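You operate a simulated robot arm through the tools that you are given. There is no shell and no other tool. Be economical: measure what you need, move in short steps, check, and stop when the job is done.

Carry out the task below with a simulated robot arm. There is one attempt and no reset: what you move stays moved.

JOB
Rub the rust patch off the blue toolbox and wax its bare patch.
Fine: brown block for the rust, yellow block for the wax; both go back on the dark grey mat. Drop nothing. Set down upright: brown block, yellow block. A coat counts when it lies all over at full strength: go over it till it gets no stronger. What is to be rubbed or washed off counts as gone when no trace of it is left.

The check looks at the end state, three seconds after you hand in, the way a careful person would. Anything else that was tipped, shoved, dropped, spilled or broken makes it a failure.

ROBOT AND FRAMES
A 6-joint arm with a two-finger parallel gripper, fixed in place. Base frame: the origin is at the foot of the arm, x ahead of it, y to its left, z up; the work surface is at about z = 0.8. Units: m, rad, N and s.
With the tool pointing down near the work surface it reaches from about 0.32 to 0.7 m from the base axis. Its first joint turns from -2.897 to 2.897 rad. Payload 4.1 kg.
The TCP is the grasp point between the finger pads, 0.023 m short of the fingertips. In the tool frame z runs along the fingers and y along their closing line. The gripper opens to 0.094 m. The fingers are 0.038 m wide and 0.01 m thick; the gripper's body (0.054 by 0.096 m) begins 0.039 m behind the TCP.
Orientation is told as [roll, pitch, yaw] about the base's x, y, z axes, in that order, counted from this pose: with the fingers straight down and closing along the base's y, the tool's x points along the base's -x, its y along +y and its z along -z.

CONTROLS
- The arm moves only by the tool apply_moves. Its argument "plan" is a list of rows, each an object of numbers (a shift or turn left out is 0, a gripper value left out holds the last): "rx", "ry", "rz": the turn, a rotation vector about the tool's x, y, z in rad; "tx", "ty", "tz": the shift along the tool's x, y, z in m; "hand": the opening in per cent of the stroke, from 0 (shut) to 100 (fully open). In form: [{"rx": .., "ry": .., "rz": .., "tx": .., "ty": .., "tz": .., "hand": ..}, ...]. A call has 1 to 20 rows; each row shifts and turns the commanded pose from where the row before left it, along the tool's axes as they then stand. A row lasts 0.2 s, in which the tool goes at most 0.05 m and 0.15 rad; a call with a longer step from one row to the next is refused whole, and so is a gripper value outside its range. A pose out of reach is approached as far as the arm can. The call stops where the force on the tool passes 40 N (or 10 N more than at its start, if that is more) or the arm is blocked; 0.2 s more then pass. Each finger travels about 0.045 m/s and halts on what it meets, pressing with about 42 N; the grip force reading is that of the motor and also rises with nothing between the fingers. The clock runs only during rows and for 0.2 s after the last one: add rows that do not move to give the fingers time. The reply holds the time, the measured pose of the TCP, the force on the tool along the base axes, the opening and the grip force, in the units named above and with some noise, with the torque about the TCP (base axes, N m) and any sound that the robot's microphone picked up.
- Cameras (640 x 400 px; columns grow to the right, rows downward): "scene" is fixed at [0.0502, -0.5006, 1.6004]; the picture's right is [0.37, -0.93, 0.00], its down [-0.81, -0.32, -0.50] and it looks along [0.46, 0.19, -0.87] (base axes); focal length 255 px, centre (320, 200). "wrist" rides on the gripper at [0.086, 0.016, -0.075] in the tool frame; the picture's right is [-0.18, 0.98, 0.00], its down [-0.58, -0.11, -0.81] and it looks along [-0.79, -0.15, 0.59] (tool axes); focal length 243 px, centre (320, 200). There is no depth. A picture from a camera that has moved, and an enlarged one, comes with that camera's place and axes in the base frame and with its lens.
- get_image(camera): a new picture of that camera. It takes no simulated time.
- lift_body(by): slides the trunk up (or, below 0, down) by that many m; the arm rides with it, the base frame stays. It gives what a move gives, with no picture.
- close_up(camera, box): a new picture of the part [left, top, right, bottom] of that camera's present view, enlarged. It takes no simulated time.
- sign_off(): hands the job in; it is judged then, once.

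Work in short steps. Places have to be worked out from the pictures, the camera data and where the tool is seen: move nearer, look again, correct. Check each grasp and each placing, and mend what went wrong. You have 120 turns and 76 pictures in all, those below and enlarged ones among them. Open the gripper and draw the arm clear of the work before you hand the job in, unless the task says otherwise; then end with one line.

The tools are called after ">>>" as name(argument=value, ...) on one line, values as JSON. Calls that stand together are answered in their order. apply_moves: Moves the arm, as the interface text tells. Its arguments: {"type":"object","properties":{"plan":{"type":"array"}},"required":["plan"]} The other tools are called the same way: lift_body (by) slides the trunk up or down; get_image (camera) takes a picture; close_up (camera, box) takes an enlarged picture of a part of a camera's view; sign_off () hands the job in.

At the start:

```text
t: 0.0
tool_pos: [0.3864, -0.1786, 1.2681]
ee_rot: [0.0, 0.0, -0.001]
wrist_force: [-0.3, -0.4, -0.6]
moment: [0.01, 0.0, -0.01]
width: 0.0941
grip_force: 0.0
trunk travel left (down, up): [-0.525, 0.065]
```

scene: 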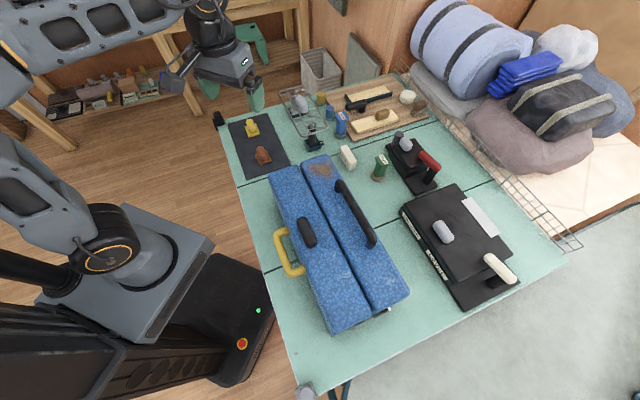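
wrist: 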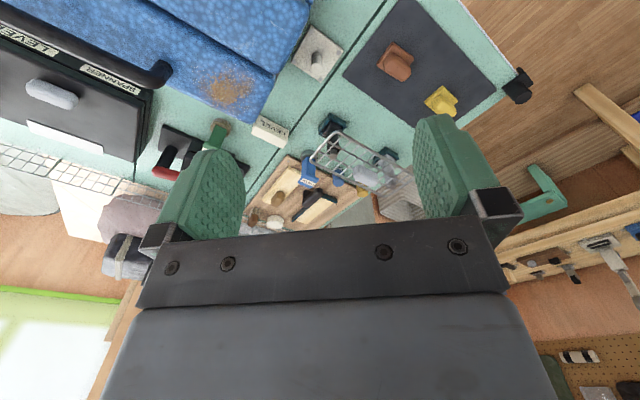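

I'll start with enlarged views of the toolbox and the mat to find the patches and blocks.

>>> close_up(camera="scene", box=[220, 90, 420, 215])

>>> close_up(camera="scene", box=[250, 140, 442, 340])

>>> close_up(camera="wrist", box=[160, 0, 540, 200])

```text
3.20 times, centred on (320, 152) of scene
camera zoom: at [0.0502, -0.5006, 1.6004], right [0.37, -0.93, 0.0], down [-0.81, -0.32, -0.5], along [0.46, 0.19, -0.87], focal length 815 px, centre (320, 352)
```

zoom: 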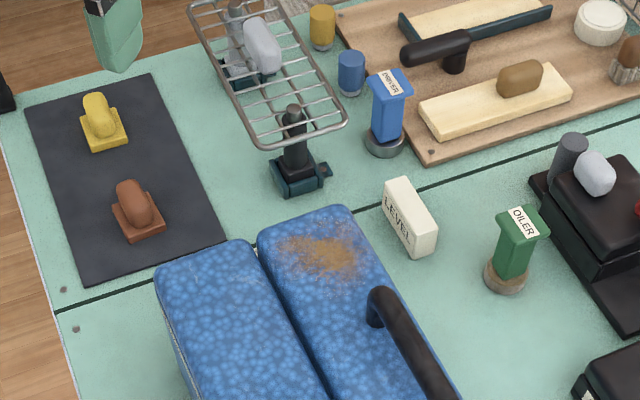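

```text
2.00 times, centred on (346, 240) of scene
camera zoom: at [0.0502, -0.5006, 1.6004], right [0.37, -0.93, 0.0], down [-0.81, -0.32, -0.5], along [0.46, 0.19, -0.87], focal length 509 px, centre (268, 120)
```

zoom: 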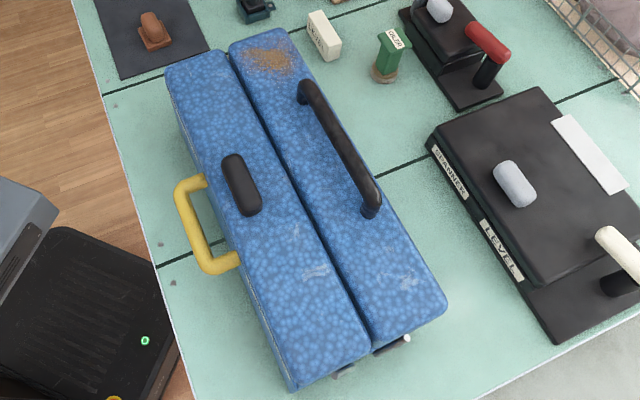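

```text
1.68 times, centred on (350, 100) of wrist
camera zoom: at [0.3001, -0.1636, 1.3418], right [0.18, 0.98, 0.0], down [0.58, -0.11, 0.81], along [0.79, -0.15, -0.59], focal length 409 px, centre (270, 368)
```

zoom: 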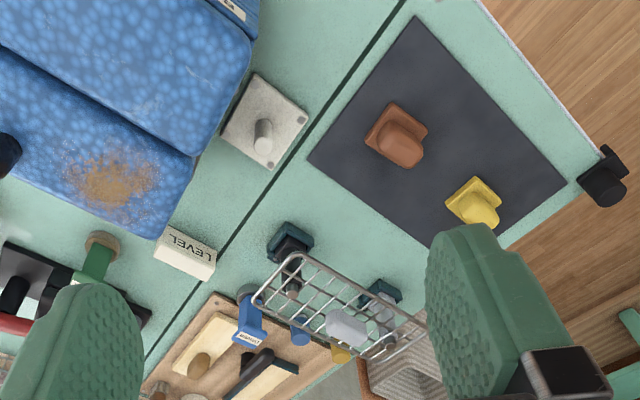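

The rust is on the far end of the right half. Scuffs show near the near end, so I look closer for the bare patch.

>>> close_up(camera="scene", box=[310, 230, 420, 320])

>>> close_up(camera="scene", box=[262, 150, 382, 250])

>>> close_up(camera="wrist", box=[150, 0, 320, 130])

```text
4.44 times, centred on (365, 275) of scene
camera zoom: at [0.0502, -0.5006, 1.6004], right [0.37, -0.93, 0.0], down [-0.81, -0.32, -0.5], along [0.46, 0.19, -0.87], focal length 1132 px, centre (120, -133)
```

zoom: 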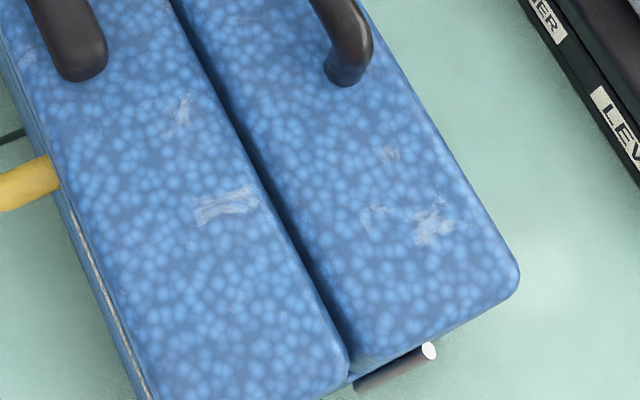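

```text
4.00 times, centred on (322, 200) of scene
camera zoom: at [0.0502, -0.5006, 1.6004], right [0.37, -0.93, 0.0], down [-0.81, -0.32, -0.5], along [0.46, 0.19, -0.87], focal length 1019 px, centre (312, 200)
```

zoom: 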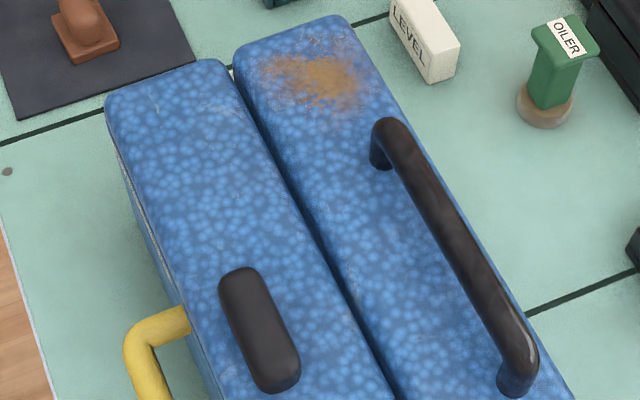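

```text
3.08 times, centred on (235, 65) of wrist
camera zoom: at [0.3001, -0.1636, 1.3418], right [0.18, 0.98, 0.0], down [0.58, -0.11, 0.81], along [0.79, -0.15, -0.59], focal length 746 px, centre (582, 615)
```

zoom: 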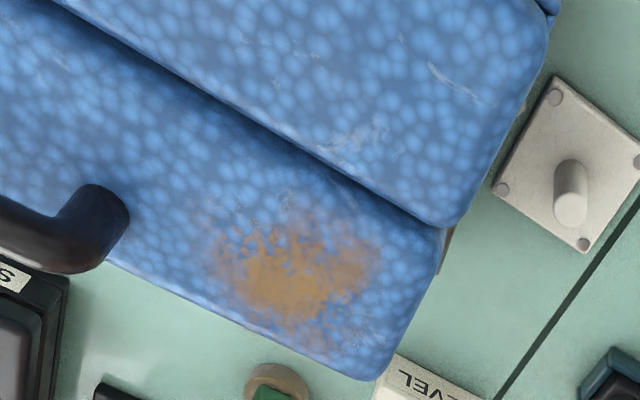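

The triangulated toolbox top is at z≈1.0, rust near (0.46,-0.335). Blocks: brown (0.56,-0.053), yellow (0.672,0.058). I move high over the toolbox to look at its near end with the wrist camera.

>>> apply_moves(plan=[{"tx": 0.028, "ty": -0.036}, {"tx": 0.028, "ty": -0.036}, {"tx": 0.028, "ty": -0.036}, {"tx": 0.028, "ty": -0.036}, {"tx": 0.028, "ty": -0.036}, {"tx": 0.028, "ty": -0.036}, {"tx": 0.028, "ty": -0.036}, {"rz": 0.143}, {"rz": 0.143}, {"rz": 0.143}, {"rz": 0.143}, {"rz": 0.143}, {"rz": 0.143}, {"rz": 0.143}, {"rz": 0.143}, {"rz": 0.143}, {"rz": 0.143}, {"rz": 0.14}])

>>> get_image(camera="wrist")

```text
t: 3.8
tool_pos: [0.1908, -0.4306, 1.2684]
ee_rot: [-0.001, 0.001, -1.573]
wrist_force: [-0.8, -0.5, 0.2]
moment: [0.01, -0.01, -0.01]
width: 0.094
grip_force: 0.1
trunk travel left (down, up): [-0.525, 0.065]
```

```text
67 pictures are left
camera wrist: at [0.2067, -0.3451, 1.3418], right [0.98, -0.19, 0.0], down [-0.11, -0.58, 0.81], along [-0.15, -0.79, -0.59], focal length 243 px, centre (320, 200)
```

wrist: 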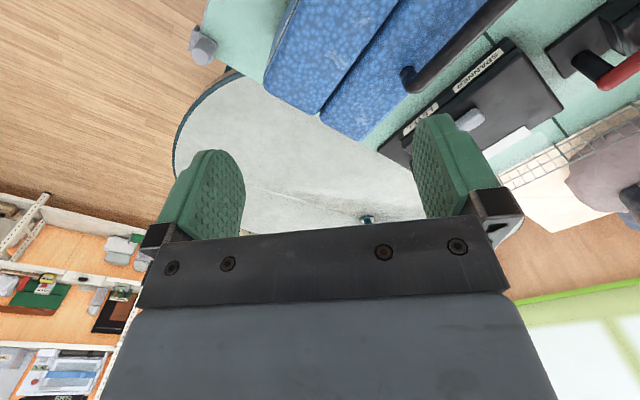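

The near end is in view; enlarge it.

>>> close_up(camera="wrist", box=[250, 0, 450, 145])

```text
2.76 times, centred on (350, 72) of wrist
camera zoom: at [0.2067, -0.3451, 1.3418], right [0.98, -0.19, 0.0], down [-0.11, -0.58, 0.81], along [-0.15, -0.79, -0.59], focal length 669 px, centre (237, 552)
```

zoom: 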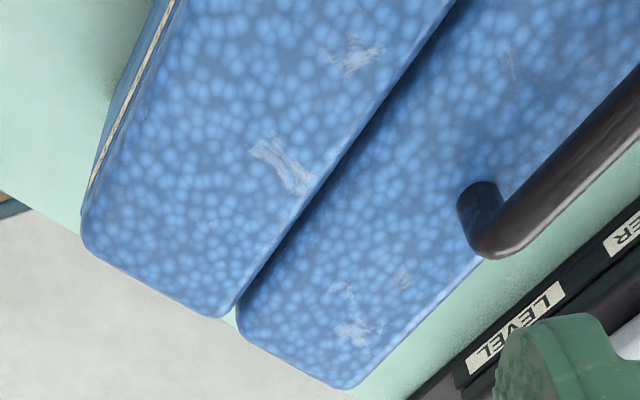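

The scuffs look scattered over the shell, so the bare patch may be on a side. I look at the left long side next.

>>> apply_moves(plan=[{"tx": 0.03, "ty": -0.0096, "tz": 0.0236}, {"tx": 0.03, "ty": -0.0096, "tz": 0.0236}, {"tx": 0.03, "ty": -0.0096, "tz": 0.0236}, {"tx": 0.03, "ty": -0.0096, "tz": 0.0236}, {"tx": 0.03, "ty": -0.0096, "tz": 0.0236}, {"rz": -0.137}, {"rz": -0.137}, {"rz": -0.137}, {"rz": -0.137}, {"rz": -0.137}, {"rz": -0.137}])

>>> get_image(camera="wrist")

```text
t: 6.2
tool_pos: [0.1423, -0.2819, 1.1508]
ee_rot: [-0.001, -0.001, -0.745]
wrist_force: [0.0, -0.2, 0.3]
moment: [0.01, 0.03, -0.01]
width: 0.0939
grip_force: 0.0
trunk travel left (down, up): [-0.525, 0.065]
```

```text
65 pictures are left
camera wrist: at [0.0897, -0.2113, 1.2232], right [0.8, 0.6, 0.0], down [0.35, -0.47, 0.81], along [0.48, -0.65, -0.59], focal length 243 px, centre (320, 200)
```

wrist: 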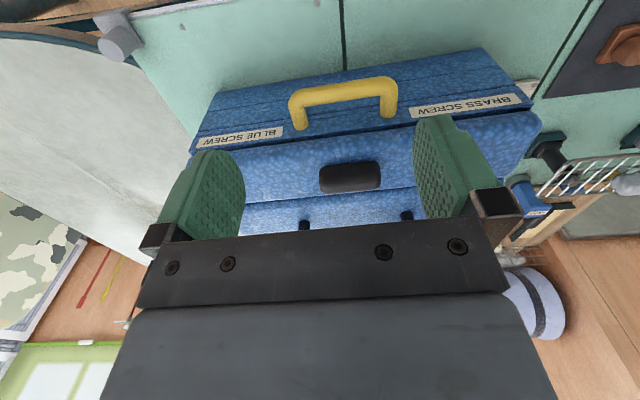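

>>> close_up(camera="wrist", box=[180, 35, 560, 235])

```text
1.68 times, centred on (370, 135) of wrist
camera zoom: at [0.0897, -0.2113, 1.2232], right [0.8, 0.6, 0.0], down [0.35, -0.47, 0.81], along [0.48, -0.65, -0.59], focal length 409 px, centre (236, 310)
```

zoom: 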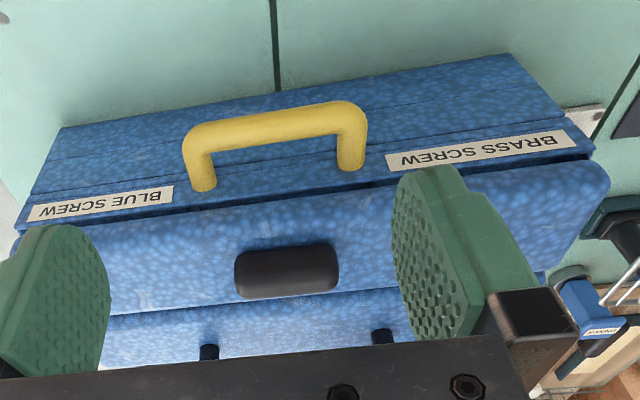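

Nothing but labels on the left side. Next the far end (facing the mat), with the camera turned back towards it.

>>> apply_moves(plan=[{"tx": -0.0204, "ty": 0.0395, "tz": -0.003}, {"tx": -0.0204, "ty": 0.0395, "tz": -0.003}, {"tx": -0.0204, "ty": 0.0395, "tz": -0.003}, {"tx": -0.0204, "ty": 0.0395, "tz": -0.003}, {"tx": -0.0204, "ty": 0.0395, "tz": -0.003}, {"tx": -0.0204, "ty": 0.0395, "tz": -0.003}, {"tx": -0.0204, "ty": 0.0395, "tz": -0.003}, {"tx": -0.0204, "ty": 0.0395, "tz": -0.003}, {"tx": -0.0204, "ty": 0.0395, "tz": -0.003}, {"tx": -0.0204, "ty": 0.0395, "tz": -0.003}, {"rz": 0.149}, {"rz": 0.149}, {"rz": 0.149}, {"rz": 0.149}, {"rz": 0.149}, {"rz": 0.149}, {"rz": 0.149}, {"rz": 0.149}, {"rz": 0.149}, {"rz": 0.149}])

>>> get_image(camera="wrist")

```text
t: 10.4
tool_pos: [0.5602, -0.1297, 1.1794]
ee_rot: [-0.001, 0.0, -2.241]
wrist_force: [-0.3, 0.0, -0.8]
moment: [0.03, 0.04, -0.01]
width: 0.0942
grip_force: 0.1
trunk travel left (down, up): [-0.525, 0.065]
```

```text
63 pictures are left
camera wrist: at [0.6273, -0.0732, 1.2531], right [0.66, -0.75, 0.0], down [-0.45, -0.39, 0.81], along [-0.61, -0.53, -0.59], focal length 243 px, centre (320, 200)
```

wrist: 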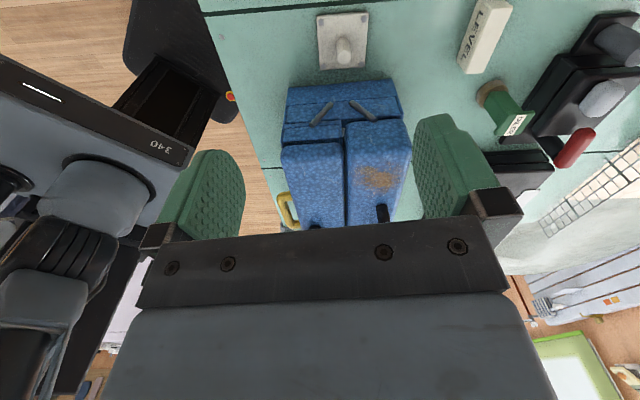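

>>> close_up(camera="wrist", box=[260, 70, 440, 235])

```text
2.42 times, centred on (350, 152) of wrist
camera zoom: at [0.6273, -0.0732, 1.2531], right [0.66, -0.75, 0.0], down [-0.45, -0.39, 0.81], along [-0.61, -0.53, -0.59], focal length 588 px, centre (247, 315)
```

zoom: 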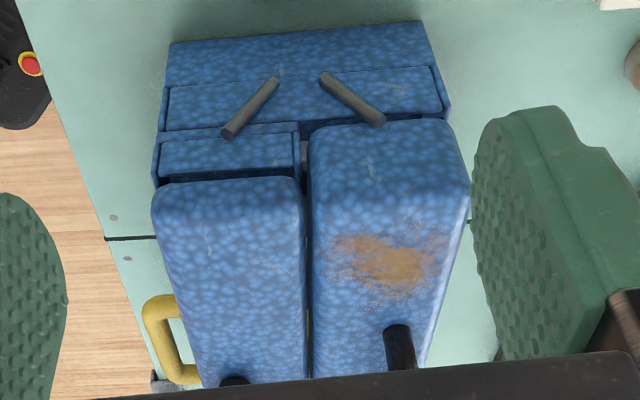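

Far end is bare of patches as well (only braces). I move back along the toolbox to view the near end top from close up.

>>> apply_moves(plan=[{"tx": -0.043, "tz": 0.0033}, {"tx": -0.043, "tz": 0.0033}, {"tx": -0.043, "tz": 0.0033}, {"tx": -0.043, "tz": 0.0033}, {"tx": -0.043, "tz": 0.0033}, {"tx": -0.043, "tz": 0.0033}, {"tx": -0.043, "tz": 0.0033}, {"tx": -0.043, "tz": 0.0033}, {"tx": -0.043, "tz": 0.0033}])

>>> get_image(camera="wrist")

>>> close_up(camera="wrist", box=[180, 0, 460, 200])

```text
t: 12.4
tool_pos: [0.3238, -0.4333, 1.1495]
ee_rot: [0.002, 0.002, -2.239]
wrist_force: [-0.8, 1.0, 0.3]
moment: [0.01, 0.01, 0.03]
width: 0.0943
grip_force: 0.0
trunk travel left (down, up): [-0.525, 0.065]
```

```text
61 pictures are left
camera wrist: at [0.3886, -0.3761, 1.2242], right [0.66, -0.75, 0.0], down [-0.45, -0.39, 0.81], along [-0.61, -0.53, -0.59], focal length 243 px, centre (320, 200)
```

wrist: 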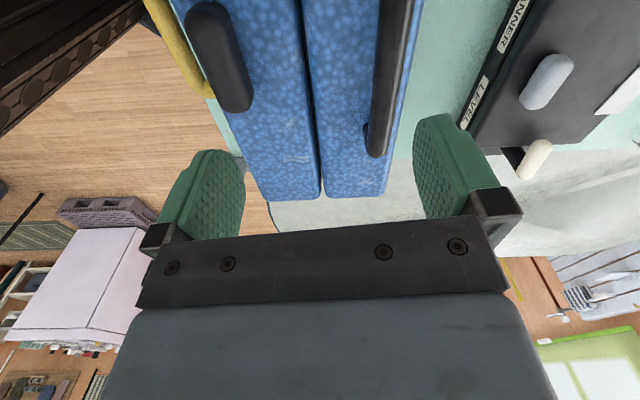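

```text
2.00 times, centred on (320, 100) of wrist
camera zoom: at [0.3886, -0.3761, 1.2242], right [0.66, -0.75, 0.0], down [-0.45, -0.39, 0.81], along [-0.61, -0.53, -0.59], focal length 485 px, centre (320, 400)
```

zoom: 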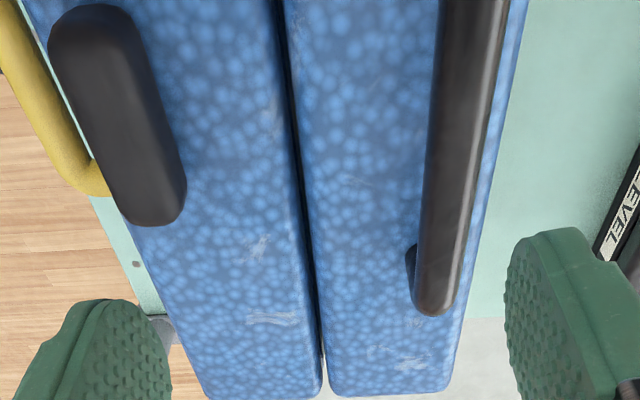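

Only generic scuffs here. I go beyond the near end and turn the camera back towards its face.

>>> apply_moves(plan=[{"tx": -0.0415, "ty": -0.0108}, {"tx": -0.0415, "ty": -0.0108}, {"tx": -0.0415, "ty": -0.0108}, {"tx": -0.0415, "ty": -0.0108}, {"tx": -0.0415, "ty": -0.0108}, {"tx": -0.0415, "ty": -0.0108}, {"tx": -0.0415, "ty": -0.0108}, {"tx": -0.0415, "ty": -0.0108}, {"rz": -0.149}, {"rz": -0.149}, {"rz": -0.149}, {"rz": -0.149}, {"rz": -0.149}, {"rz": -0.149}, {"rz": -0.149}, {"rz": -0.149}, {"rz": -0.149}, {"rz": -0.149}, {"rz": -0.149}, {"rz": -0.149}])

>>> apply_moves(plan=[{"rz": -0.149}, {"rz": -0.149}, {"rz": -0.149}, {"rz": -0.149}, {"rz": -0.149}, {"rz": -0.149}, {"rz": -0.149}, {"rz": -0.149}])

>>> get_image(camera="wrist")

```text
t: 16.6
tool_pos: [0.0479, -0.6148, 1.1399]
ee_rot: [0.0, 0.0, -0.447]
wrist_force: [0.7, 0.6, -0.5]
moment: [0.0, 0.03, 0.0]
width: 0.094
grip_force: 0.1
out of reach, approached as far as the arm can: row 7, 8
trunk travel left (down, up): [-0.525, 0.065]
```

```text
t: 18.4
tool_pos: [0.048, -0.6141, 1.1399]
ee_rot: [-0.001, 0.001, 0.746]
wrist_force: [-0.1, 0.4, -0.5]
moment: [0.0, 0.0, -0.02]
width: 0.0942
grip_force: 0.0
trunk travel left (down, up): [-0.525, 0.065]
```

```text
59 pictures are left
camera wrist: at [-0.0266, -0.6615, 1.2141], right [-0.53, 0.85, 0.0], down [0.5, 0.31, 0.81], along [0.68, 0.43, -0.59], focal length 243 px, centre (320, 200)
```

wrist: 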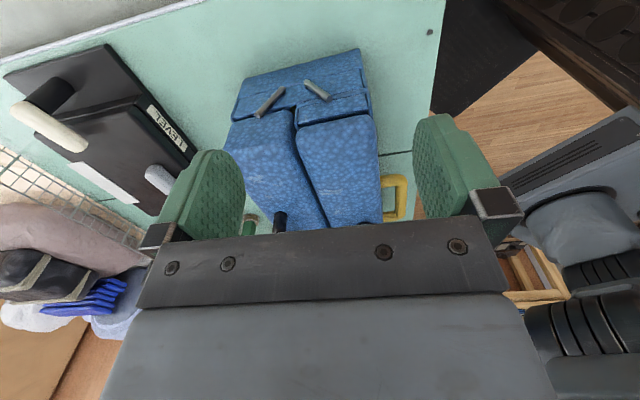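

>>> close_up(camera="wrist", box=[210, 40, 410, 235])

```text
2.05 times, centred on (310, 138) of wrist
camera zoom: at [-0.0266, -0.6615, 1.2141], right [-0.53, 0.85, 0.0], down [0.5, 0.31, 0.81], along [0.68, 0.43, -0.59], focal length 498 px, centre (340, 328)
```

zoom: 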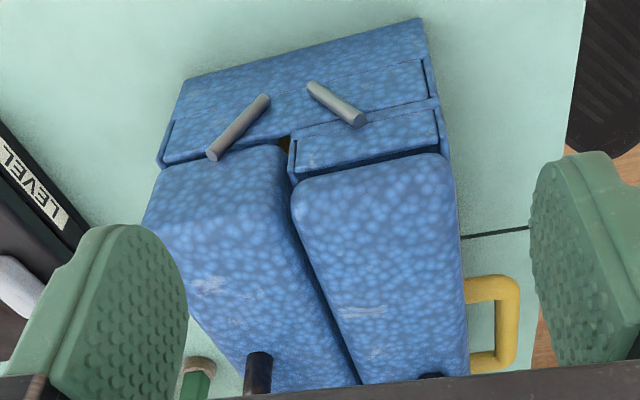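

The near end also shows nothing. Rubbing the rust comes first anyway, and its result may tell more about the bare patch. I move over towards the brown block for a close look.

>>> apply_moves(plan=[{"tx": -0.046, "ty": 0.0074}, {"tx": -0.046, "ty": 0.0074}, {"tx": -0.046, "ty": 0.0074}, {"tx": -0.046, "ty": 0.0074}, {"tx": -0.046, "ty": 0.0074}, {"tx": -0.046, "ty": 0.0074}, {"tx": -0.046, "ty": 0.0074}, {"tx": -0.046, "ty": 0.0074}, {"tx": -0.046, "ty": 0.0074}, {"tx": -0.046, "ty": 0.0074}, {"tx": -0.046, "ty": 0.0074}, {"tx": -0.046, "ty": 0.0074}, {"tx": -0.046, "ty": 0.0074}, {"tx": -0.046, "ty": 0.0074}, {"rz": 0.149, "tz": 0.01}, {"rz": 0.149, "tz": 0.01}, {"rz": 0.149, "tz": 0.01}, {"rz": 0.149, "tz": 0.01}, {"rz": 0.149, "tz": 0.01}])

>>> get_image(camera="wrist")

```text
t: 22.4
tool_pos: [0.4528, -0.103, 1.0909]
ee_rot: [-0.002, 0.0, -0.004]
wrist_force: [0.4, 0.2, -0.2]
moment: [0.01, 0.01, 0.01]
width: 0.094
grip_force: 0.0
trunk travel left (down, up): [-0.525, 0.065]
```

```text
57 pictures are left
camera wrist: at [0.3656, -0.0873, 1.1643], right [0.19, 0.98, 0.0], down [0.58, -0.11, 0.81], along [0.79, -0.15, -0.59], focal length 243 px, centre (320, 200)
```

wrist: 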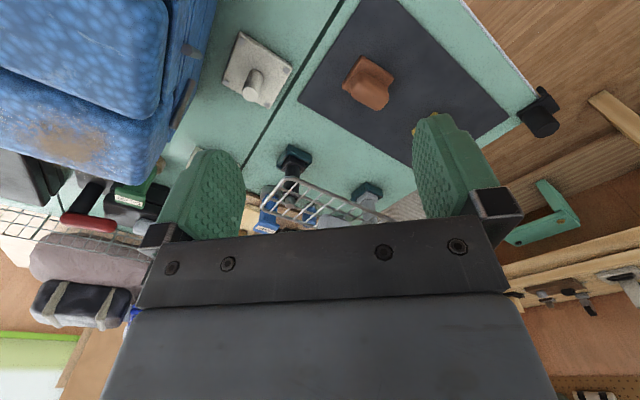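

>>> close_up(camera="wrist", box=[310, 30, 430, 130])

>>> close_up(camera="scene", box=[225, 105, 305, 185])

```text
4.00 times, centred on (370, 80) of wrist
camera zoom: at [0.3656, -0.0873, 1.1643], right [0.19, 0.98, 0.0], down [0.58, -0.11, 0.81], along [0.79, -0.15, -0.59], focal length 970 px, centre (120, 680)
```

zoom: 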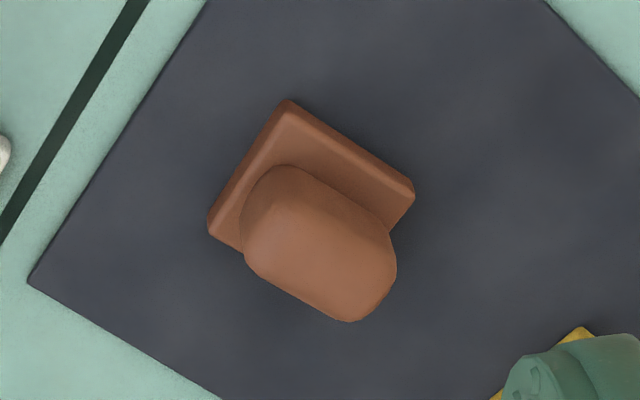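

```text
5.00 times, centred on (265, 145) of scene
camera zoom: at [0.0502, -0.5006, 1.6004], right [0.37, -0.93, 0.0], down [-0.81, -0.32, -0.5], along [0.46, 0.19, -0.87], focal length 1274 px, centre (595, 475)
```

zoom: 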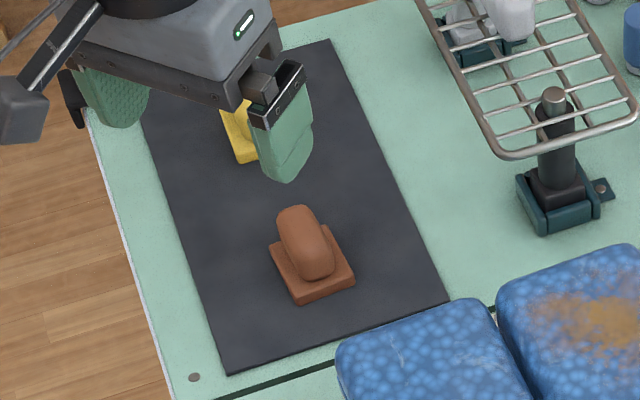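

Brown block: base ≈0.055×0.05 at (0.557,-0.053), knob long axis at ≈47° azimuth. I go above it, turn the fingers to close across the knob, and look.

>>> apply_moves(plan=[{"tx": -0.021, "ty": 0.01, "tz": 0.032}, {"tx": -0.021, "ty": 0.01, "tz": 0.032}, {"tx": -0.021, "ty": 0.01, "tz": 0.032}, {"tx": -0.021, "ty": 0.01, "tz": 0.032}, {"tx": -0.021, "ty": 0.01, "tz": 0.032}, {"rz": -0.137}, {"rz": -0.137}, {"rz": -0.137}, {"rz": -0.137}, {"rz": -0.137}, {"rz": -0.137}])

>>> get_image(camera="wrist")

>>> close_up(camera="scene", box=[225, 105, 305, 185])

```text
t: 24.8
tool_pos: [0.5582, -0.0518, 0.9289]
ee_rot: [0.0, 0.0, 0.821]
wrist_force: [0.0, 0.1, -0.2]
moment: [0.02, -0.01, 0.02]
width: 0.094
grip_force: 0.1
trunk travel left (down, up): [-0.525, 0.065]
```

```text
54 pictures are left
camera wrist: at [0.4871, -0.1054, 1.0037], right [-0.59, 0.8, 0.0], down [0.48, 0.35, 0.81], along [0.65, 0.48, -0.59], focal length 243 px, centre (320, 200)
```

wrist: 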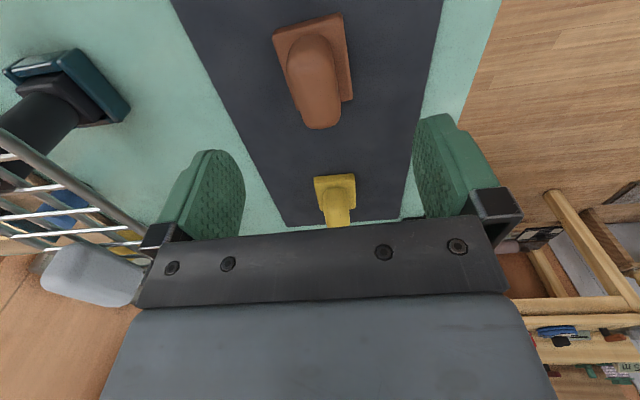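

```text
5.00 times, centred on (265, 145) of scene
camera zoom: at [0.0502, -0.5006, 1.6004], right [0.37, -0.93, 0.0], down [-0.81, -0.32, -0.5], along [0.46, 0.19, -0.87], focal length 1274 px, centre (595, 475)
```

zoom: 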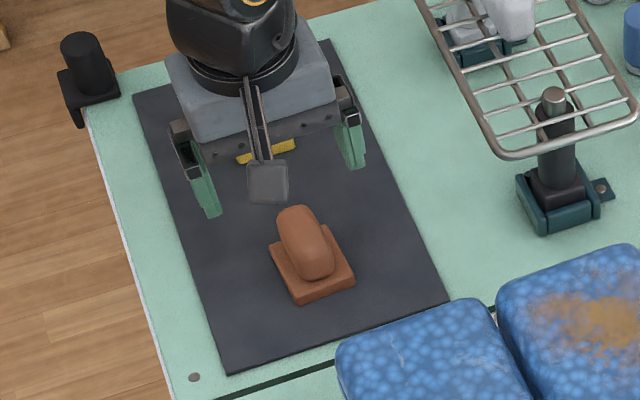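

Block center re-measured at (0.558,-0.0545), yaw ≈0.865, knob top ≈0.86. I correct yaw, descend to TCP z≈0.85 with fingers astride the knob.

>>> apply_moves(plan=[{"rz": -0.042}, {"tz": 0.02}, {"tz": 0.02}, {"tz": 0.015}, {"tz": 0.01}, {"tz": 0.008}, {"tz": 0.006}, {}])

>>> get_image(camera="wrist")

>>> close_up(camera="scene", box=[225, 105, 305, 185])

```text
t: 26.6
tool_pos: [0.5579, -0.0513, 0.8503]
ee_rot: [0.0, 0.0, 0.863]
wrist_force: [-0.4, 0.3, -0.3]
moment: [0.0, 0.02, 0.03]
width: 0.0939
grip_force: 0.1
trunk travel left (down, up): [-0.525, 0.065]
```

```text
52 pictures are left
camera wrist: at [0.4889, -0.1074, 0.9246], right [-0.63, 0.78, 0.0], down [0.46, 0.37, 0.81], along [0.63, 0.51, -0.59], focal length 243 px, centre (320, 200)
```

wrist: 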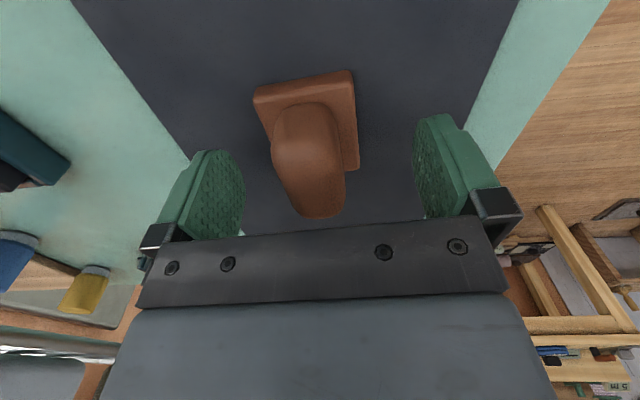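

```text
5.00 times, centred on (265, 145) of scene
camera zoom: at [0.0502, -0.5006, 1.6004], right [0.37, -0.93, 0.0], down [-0.81, -0.32, -0.5], along [0.46, 0.19, -0.87], focal length 1274 px, centre (595, 475)
```

zoom: 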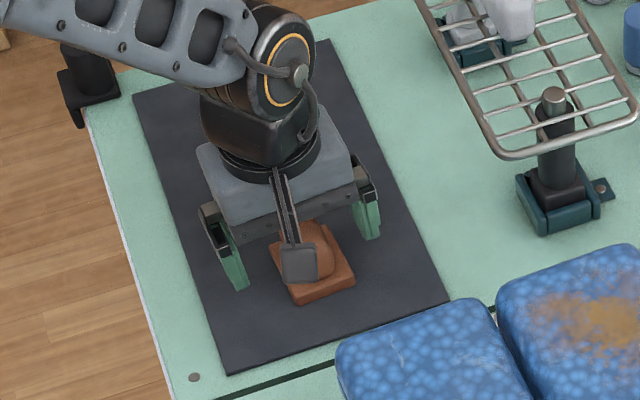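

Fingers straddle the knob evenly; base top is ≈0.815 and tips at 0.827. I go 5 mm lower and close.

>>> apply_moves(plan=[{"tz": 0.005}, {"hand": 0}, {"hand": 0}, {"hand": 0}, {"hand": 0}, {"hand": 0}, {"hand": 0}])

```text
t: 28.2
tool_pos: [0.5574, -0.0512, 0.8456]
ee_rot: [0.0, 0.0, 0.863]
wrist_force: [0.5, -0.5, -0.8]
moment: [0.02, -0.03, -0.02]
width: 0.0293
grip_force: 41.8
trunk travel left (down, up): [-0.525, 0.065]
```

Grip is on the knob (29 mm). I lift it and carry it above the rust at ≈(0.461,-0.334).

>>> apply_moves(plan=[{"tz": -0.01}, {"tz": -0.03}, {"tz": -0.04}, {"tz": -0.04}, {"tz": -0.04}, {"tz": -0.04}, {"tz": -0.04}, {"tz": -0.045}, {"tx": 0.0347, "ty": -0.0139}, {"tx": 0.0347, "ty": -0.0139}, {"tx": 0.0347, "ty": -0.0139}, {"tx": 0.0347, "ty": -0.0139}, {"tx": 0.0347, "ty": -0.0139}, {"tx": 0.0347, "ty": -0.0139}, {"tx": 0.0347, "ty": -0.0139}, {"tx": 0.0347, "ty": -0.0139}, {"rz": 0.078}])

>>> get_image(camera="wrist")

>>> close_up(camera="scene", box=[260, 110, 400, 230])

```text
t: 31.8
tool_pos: [0.4598, -0.3363, 1.1321]
ee_rot: [0.0, 0.0, 0.784]
wrist_force: [-0.8, -0.2, -0.9]
moment: [0.01, 0.01, 0.04]
width: 0.0294
grip_force: 42.4
trunk travel left (down, up): [-0.525, 0.065]
```

```text
50 pictures are left
camera wrist: at [0.3864, -0.3864, 1.2053], right [-0.56, 0.83, 0.0], down [0.49, 0.33, 0.81], along [0.67, 0.45, -0.59], focal length 243 px, centre (320, 200)
```

wrist: 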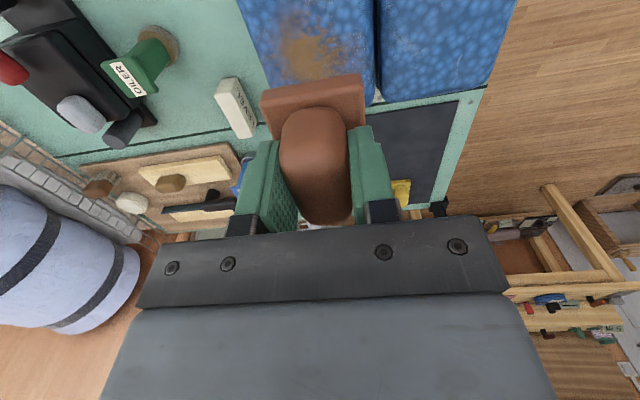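

```text
3.33 times, centred on (330, 170) of scene
camera zoom: at [0.0502, -0.5006, 1.6004], right [0.37, -0.93, 0.0], down [-0.81, -0.32, -0.5], along [0.46, 0.19, -0.87], focal length 849 px, centre (287, 300)
```

zoom: 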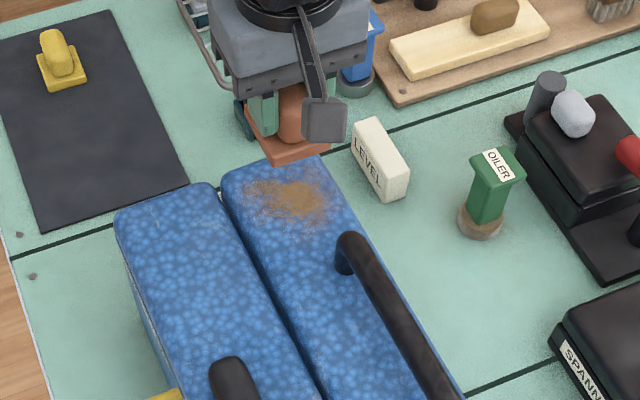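

Block sits over the rust. I descend carefully, feeling for contact expected near TCP z≈1.045.

>>> apply_moves(plan=[{"tz": 0.03}, {"tz": 0.025}, {"tz": 0.01}, {"tz": 0.006}, {"tz": 0.003}, {}])

>>> get_image(camera="wrist")

```text
t: 33.2
tool_pos: [0.4611, -0.3357, 1.0571]
ee_rot: [0.0, -0.001, 0.785]
wrist_force: [0.1, 0.4, -1.0]
moment: [-0.02, -0.01, -0.01]
width: 0.0294
grip_force: 42.2
trunk travel left (down, up): [-0.525, 0.065]
```

```text
48 pictures are left
camera wrist: at [0.388, -0.3855, 1.1312], right [-0.56, 0.83, 0.0], down [0.49, 0.33, 0.81], along [0.67, 0.45, -0.59], focal length 243 px, centre (320, 200)
```

wrist: 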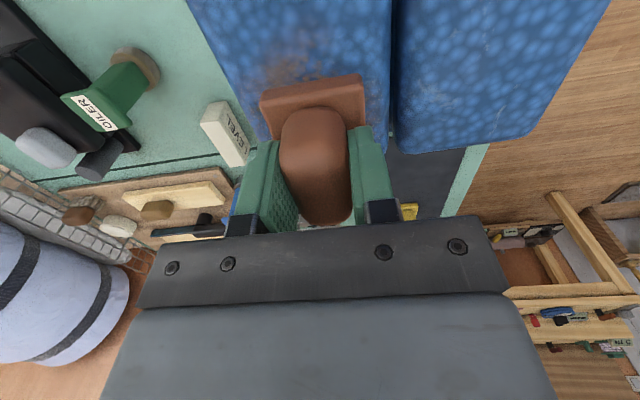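

No contact yet (force about -1 N is noise). I continue in 2 mm steps.

>>> apply_moves(plan=[{"tz": 0.002}, {"tz": 0.002}, {"tz": 0.002}, {"tz": 0.002}, {}])

>>> apply_moves(plan=[{"tz": 0.002}, {"tz": 0.002}, {}])

```text
t: 34.4
tool_pos: [0.461, -0.3354, 1.0488]
ee_rot: [-0.002, -0.001, 0.784]
wrist_force: [-0.5, 1.7, -1.9]
moment: [-0.03, 0.0, 0.01]
width: 0.0295
grip_force: 41.7
trunk travel left (down, up): [-0.525, 0.065]
```

```text
t: 35.2
tool_pos: [0.4614, -0.3347, 1.0457]
ee_rot: [0.0, -0.001, 0.784]
wrist_force: [-0.1, 0.8, -0.8]
moment: [-0.02, 0.01, 0.0]
width: 0.0294
grip_force: 41.7
trunk travel left (down, up): [-0.525, 0.065]
```

>>> apply_moves(plan=[{"tz": 0.0015}, {"tz": 0.0015}, {}])

>>> apply_moves(plan=[{"tz": 0.0015}, {"tz": 0.0015}, {}])

```text
t: 36.0
tool_pos: [0.4624, -0.3359, 1.0415]
ee_rot: [-0.002, 0.0, 0.785]
wrist_force: [0.5, 1.3, -1.7]
moment: [0.01, -0.01, 0.03]
width: 0.0295
grip_force: 41.6
trunk travel left (down, up): [-0.525, 0.065]
```

```text
t: 36.8
tool_pos: [0.4628, -0.3345, 1.0392]
ee_rot: [-0.001, -0.001, 0.783]
wrist_force: [0.1, -0.1, -0.6]
moment: [0.02, 0.0, 0.01]
width: 0.0292
grip_force: 41.9
trunk travel left (down, up): [-0.525, 0.065]
```

>>> apply_moves(plan=[{"tz": 0.002}, {"tz": 0.002}, {}])

>>> apply_moves(plan=[{"tz": 0.002}, {"tz": 0.002}, {}])

>>> close_up(camera="scene", box=[270, 120, 370, 200])

```text
t: 37.6
tool_pos: [0.4617, -0.3357, 1.0389]
ee_rot: [-0.008, 0.001, 0.782]
wrist_force: [5.7, -3.7, 23.1]
moment: [0.17, 0.19, -0.06]
width: 0.0295
grip_force: 41.3
trunk travel left (down, up): [-0.525, 0.065]
```

```text
t: 38.2
tool_pos: [0.4634, -0.3353, 1.0375]
ee_rot: [-0.012, -0.002, 0.782]
wrist_force: [-1.9, 2.2, 13.9]
moment: [0.23, 0.35, 0.01]
width: 0.0294
grip_force: 42.0
trunk travel left (down, up): [-0.525, 0.065]
stopped in row 2: the force on the tool passed its limit at 42 N (the readings are from after the stop); the commanded pose is now the measured one
```

```text
5.00 times, centred on (320, 160) of scene
camera zoom: at [0.0502, -0.5006, 1.6004], right [0.37, -0.93, 0.0], down [-0.81, -0.32, -0.5], along [0.46, 0.19, -0.87], focal length 1274 px, centre (320, 400)
```

zoom: 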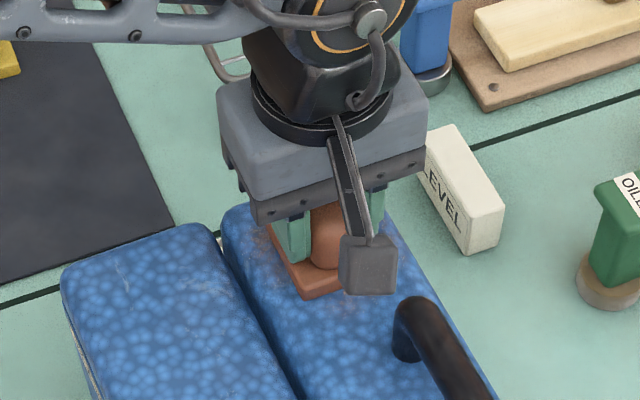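

Contact at TCP z≈1.039 with ~14 N. I make a test stroke along the toolbox and back.

>>> apply_moves(plan=[{"tx": 0.01}, {"tx": 0.012}, {"tx": -0.012}, {"tx": -0.012}, {"tx": -0.012}, {"tx": 0.012}])

```text
t: 39.6
tool_pos: [0.465, -0.3325, 1.0369]
ee_rot: [-0.013, -0.003, 0.782]
wrist_force: [4.8, 6.0, 25.8]
moment: [0.22, 0.23, -0.11]
width: 0.0293
grip_force: 41.8
trunk travel left (down, up): [-0.525, 0.065]
```

>>> apply_moves(plan=[{"tz": -0.0007}, {"ty": 0.014}, {"tx": 0.013}, {"tx": 0.013}, {"tx": -0.013}, {"tx": -0.013}, {"tx": -0.013}, {"ty": -0.014}, {"tx": 0.013}, {"tx": 0.013}, {"tx": 0.013}, {"ty": -0.014}, {"tx": -0.013}, {"tx": -0.013}, {"tx": -0.013}, {"ty": -0.006}, {"tx": 0.013}, {"tx": 0.013}, {"tx": 0.013}])

>>> get_image(camera="wrist")

>>> close_up(camera="scene", box=[270, 120, 370, 200])

```text
t: 43.6
tool_pos: [0.4597, -0.365, 1.0379]
ee_rot: [-0.013, 0.001, 0.785]
wrist_force: [5.1, 5.1, 30.6]
moment: [0.45, -0.05, -0.11]
width: 0.0294
grip_force: 41.9
trunk travel left (down, up): [-0.525, 0.065]
```

```text
46 pictures are left
camera wrist: at [0.3861, -0.4147, 1.1103], right [-0.56, 0.83, -0.01], down [0.48, 0.34, 0.81], along [0.67, 0.45, -0.59], focal length 243 px, centre (320, 200)
```

wrist: 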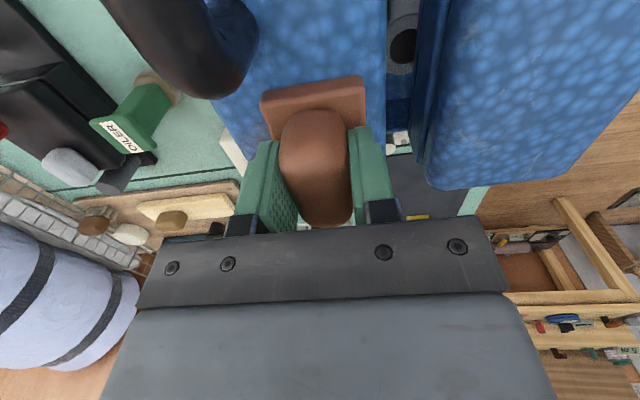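

```text
5.00 times, centred on (320, 160) of scene
camera zoom: at [0.0502, -0.5006, 1.6004], right [0.37, -0.93, 0.0], down [-0.81, -0.32, -0.5], along [0.46, 0.19, -0.87], focal length 1274 px, centre (320, 400)
```

zoom: 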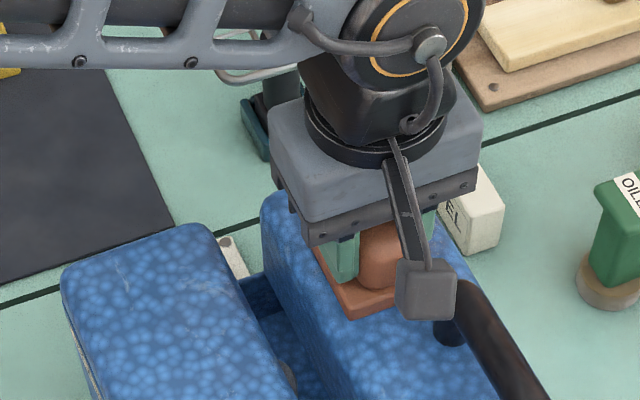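

The rubbing dragged the right lid half sideways (the gap opened). I check the whole toolbox before correcting.

>>> close_up(camera="scene", box=[250, 140, 442, 340])

```text
2.00 times, centred on (346, 240) of scene
camera zoom: at [0.0502, -0.5006, 1.6004], right [0.37, -0.93, 0.0], down [-0.81, -0.32, -0.5], along [0.46, 0.19, -0.87], focal length 509 px, centre (268, 120)
```

zoom: 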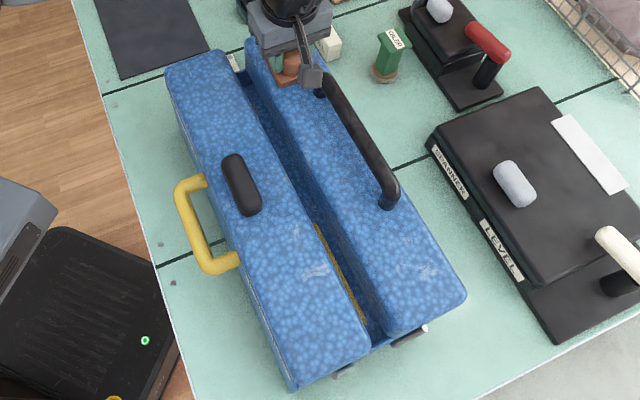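

The right lid slides outward as a piece. I drag it shut again by moving the pressed block inward (-w), watching the gap.

>>> apply_moves(plan=[{"ty": 0.005}, {"ty": 0.005}, {"ty": 0.005}, {"ty": 0.005}, {"ty": 0.005}, {}])

>>> close_up(camera="scene", box=[250, 140, 442, 340])

```text
t: 45.0
tool_pos: [0.442, -0.3485, 1.0365]
ee_rot: [-0.01, -0.001, 0.783]
wrist_force: [3.4, -1.9, 20.8]
moment: [0.02, -0.02, -0.01]
width: 0.0295
grip_force: 42.1
trunk travel left (down, up): [-0.525, 0.065]
```

```text
2.00 times, centred on (346, 240) of scene
camera zoom: at [0.0502, -0.5006, 1.6004], right [0.37, -0.93, 0.0], down [-0.81, -0.32, -0.5], along [0.46, 0.19, -0.87], focal length 509 px, centre (268, 120)
```

zoom: 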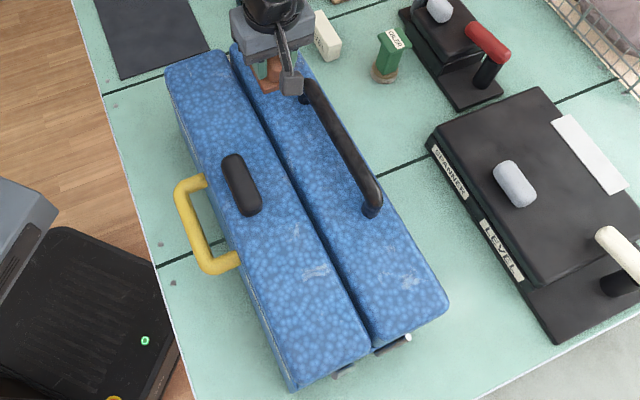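

The lid is closed as at first. I lift and look at the rust.

>>> apply_moves(plan=[{"tz": -0.01}, {"tz": -0.04}, {"tz": -0.04}, {"tx": -0.03}])

>>> close_up(camera="scene", box=[270, 130, 390, 230])

```text
t: 46.0
tool_pos: [0.462, -0.3263, 1.1247]
ee_rot: [-0.007, 0.0, 0.783]
wrist_force: [0.3, -0.1, -0.8]
moment: [-0.03, 0.0, 0.03]
width: 0.0292
grip_force: 41.8
trunk travel left (down, up): [-0.525, 0.065]
```

```text
4.00 times, centred on (330, 180) of scene
camera zoom: at [0.0502, -0.5006, 1.6004], right [0.37, -0.93, 0.0], down [-0.81, -0.32, -0.5], along [0.46, 0.19, -0.87], focal length 1019 px, centre (280, 280)
```

zoom: 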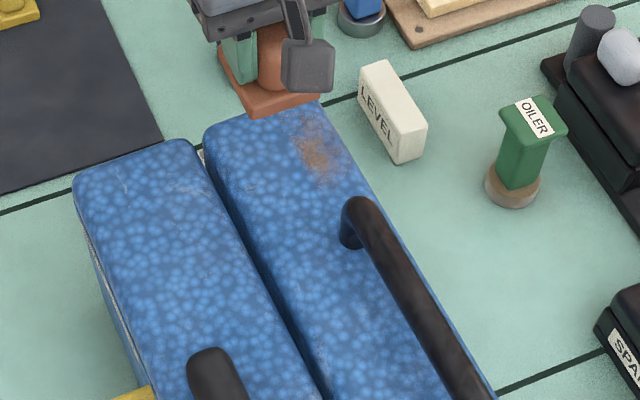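

The left part of the rust is gone; a strip at w≈0.58–0.60 remains. I set down further out and rub only along the toolbox axis, so the lid stays put.

>>> apply_moves(plan=[{"ty": -0.026}, {"tz": 0.04}, {"tz": 0.03}, {"tz": 0.01}, {"tz": 0.003}, {"tz": 0.001}, {}])

>>> apply_moves(plan=[{"tz": 0.001}, {"tz": 0.001}, {"tz": 0.001}, {}])

```text
t: 47.6
tool_pos: [0.4818, -0.3462, 1.0418]
ee_rot: [-0.009, 0.0, 0.784]
wrist_force: [0.7, -0.4, -1.0]
moment: [0.0, -0.01, 0.01]
width: 0.0295
grip_force: 41.9
trunk travel left (down, up): [-0.525, 0.065]
```

```text
t: 48.6
tool_pos: [0.4818, -0.3464, 1.0382]
ee_rot: [-0.009, 0.0, 0.784]
wrist_force: [-0.1, -0.2, -1.9]
moment: [-0.02, -0.03, -0.01]
width: 0.0294
grip_force: 42.2
trunk travel left (down, up): [-0.525, 0.065]
```

>>> apply_moves(plan=[{"tz": 0.001}, {"tz": 0.001}, {}])

```text
t: 49.4
tool_pos: [0.4819, -0.347, 1.037]
ee_rot: [-0.009, 0.0, 0.784]
wrist_force: [0.0, 0.4, 0.0]
moment: [-0.02, 0.08, 0.01]
width: 0.0296
grip_force: 41.6
trunk travel left (down, up): [-0.525, 0.065]
```

>>> apply_moves(plan=[{"tz": 0.001}, {"tx": 0.012}, {"tx": 0.012}, {"tx": -0.012}, {"tx": -0.012}])

```text
t: 50.6
tool_pos: [0.4826, -0.346, 1.0362]
ee_rot: [-0.01, -0.001, 0.783]
wrist_force: [-1.6, -2.8, 7.0]
moment: [0.05, 0.28, 0.08]
width: 0.0295
grip_force: 42.0
trunk travel left (down, up): [-0.525, 0.065]
```

Light contact, ~7 N. More strokes along the axis over the strip.

>>> apply_moves(plan=[{"tz": 0.0005}, {"tx": 0.012}, {"tx": 0.012}, {"tx": 0.012}, {"tx": -0.012}, {"tx": -0.012}, {"tx": -0.012}, {"tx": -0.012}, {"tx": 0.012}, {"tx": 0.012}, {"tx": 0.012}, {"tx": 0.012}, {"tx": -0.012}, {"tx": -0.012}, {"tx": -0.012}, {"tx": -0.012}, {"tx": 0.012}])

>>> close_up(camera="scene", box=[250, 140, 442, 340])

```text
t: 54.2
tool_pos: [0.4832, -0.3445, 1.0365]
ee_rot: [-0.009, 0.0, 0.784]
wrist_force: [-0.6, -1.7, 2.1]
moment: [-0.01, 0.08, 0.01]
width: 0.0294
grip_force: 42.3
trunk travel left (down, up): [-0.525, 0.065]
```

```text
2.00 times, centred on (346, 240) of scene
camera zoom: at [0.0502, -0.5006, 1.6004], right [0.37, -0.93, 0.0], down [-0.81, -0.32, -0.5], along [0.46, 0.19, -0.87], focal length 509 px, centre (268, 120)
```

zoom: 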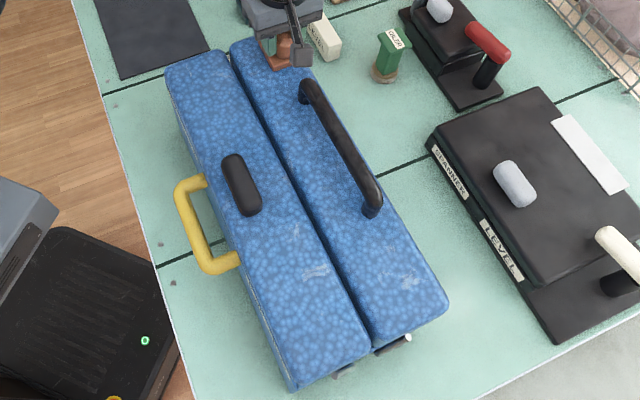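

>>> apply_moves(plan=[{"tz": -0.01}, {"tz": -0.04}, {"tz": -0.04}, {"tx": -0.03, "ty": 0.02}])

>>> close_up(camera="scene", box=[280, 140, 370, 220])

>>> get_image(camera="wrist")

```text
t: 55.2
tool_pos: [0.4904, -0.3111, 1.1255]
ee_rot: [-0.01, 0.0, 0.783]
wrist_force: [0.0, -0.3, -1.5]
moment: [-0.01, 0.0, 0.01]
width: 0.0297
grip_force: 42.0
trunk travel left (down, up): [-0.525, 0.065]
```

```text
5.00 times, centred on (325, 180) of scene
camera zoom: at [0.0502, -0.5006, 1.6004], right [0.37, -0.93, 0.0], down [-0.81, -0.32, -0.5], along [0.46, 0.19, -0.87], focal length 1274 px, centre (295, 300)
```

zoom: 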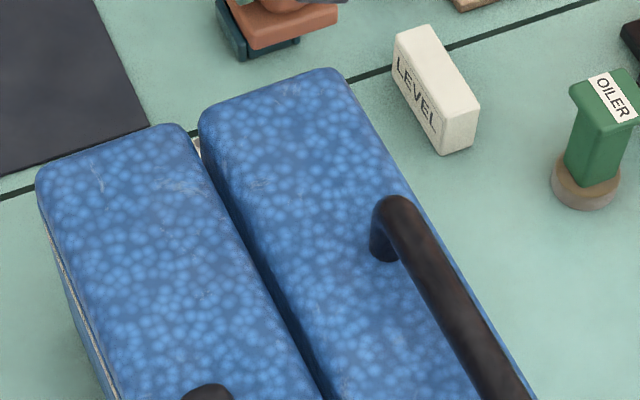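

```text
39 pictures are left
camera wrist: at [0.4171, -0.3609, 1.1991], right [-0.56, 0.83, -0.01], down [0.48, 0.34, 0.81], along [0.67, 0.45, -0.59], focal length 243 px, centre (320, 200)
```

wrist: 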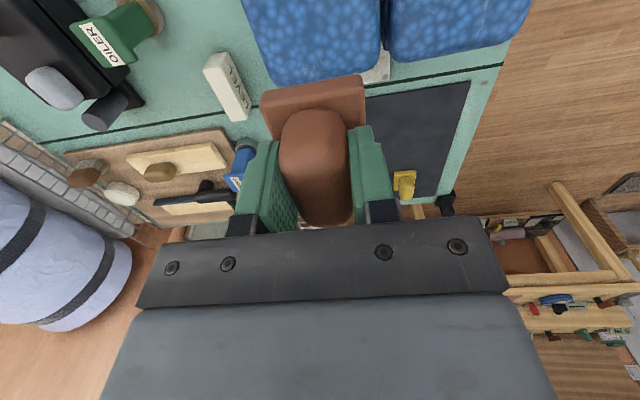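

The rust seems gone from the scene view; I check the enlarged wrist view too.

>>> close_up(camera="wrist", box=[235, 0, 395, 95])

```text
4.00 times, centred on (315, 48) of wrist
camera zoom: at [0.4171, -0.3609, 1.1991], right [-0.56, 0.83, -0.01], down [0.48, 0.34, 0.81], along [0.67, 0.45, -0.59], focal length 970 px, centre (340, 810)
```

zoom: 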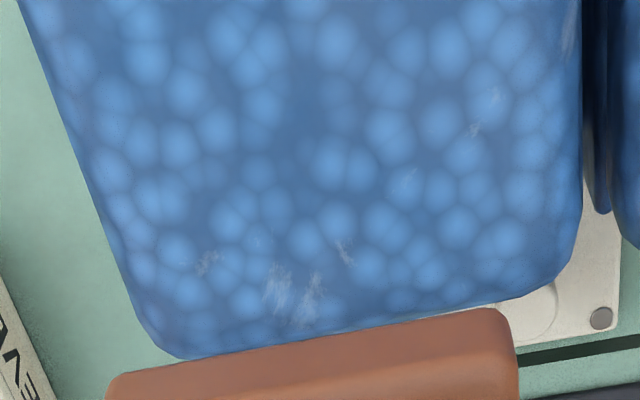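

Rust is entirely gone. Now I bring the brown block back above its place on the mat, levelling the tilt of 0.01 rad.

>>> apply_moves(plan=[{"tx": -0.0385, "ty": 0.0228}, {"tx": -0.0385, "ty": 0.0228}, {"tx": -0.0385, "ty": 0.0228}, {"tx": -0.0385, "ty": 0.0228}, {"tx": -0.0385, "ty": 0.0228}, {"tx": -0.0385, "ty": 0.0228}, {"rz": -0.08}, {"rx": -0.0065, "ry": -0.0076}, {"tz": 0.04}, {"tz": 0.04}, {"tz": 0.04}, {"tz": 0.04}, {"tz": 0.04}, {"tz": 0.04}, {}])

```text
t: 58.4
tool_pos: [0.5585, -0.0523, 0.8856]
ee_rot: [-0.002, -0.008, 0.864]
wrist_force: [0.3, -0.6, -0.7]
moment: [-0.03, 0.0, 0.02]
width: 0.0296
grip_force: 42.4
trunk travel left (down, up): [-0.525, 0.065]
```

>>> apply_moves(plan=[{"rx": -0.006, "ry": 0.005}, {"tz": 0.02}, {"tz": 0.012}, {"tz": 0.004}, {}])

```text
t: 59.6
tool_pos: [0.5574, -0.0513, 0.8497]
ee_rot: [0.003, -0.003, 0.862]
wrist_force: [-0.2, -0.2, -1.0]
moment: [0.02, -0.01, 0.03]
width: 0.0296
grip_force: 42.3
trunk travel left (down, up): [-0.525, 0.065]
```

Now 1 mm steps to contact.

>>> apply_moves(plan=[{"tz": 0.0015}, {"tz": 0.0015}, {"tz": 0.0008}, {}])

```text
t: 60.6
tool_pos: [0.5574, -0.0504, 0.8457]
ee_rot: [0.004, -0.005, 0.865]
wrist_force: [-3.1, -1.3, 5.3]
moment: [-0.29, 0.1, -0.05]
width: 0.0296
grip_force: 42.1
trunk travel left (down, up): [-0.525, 0.065]
```

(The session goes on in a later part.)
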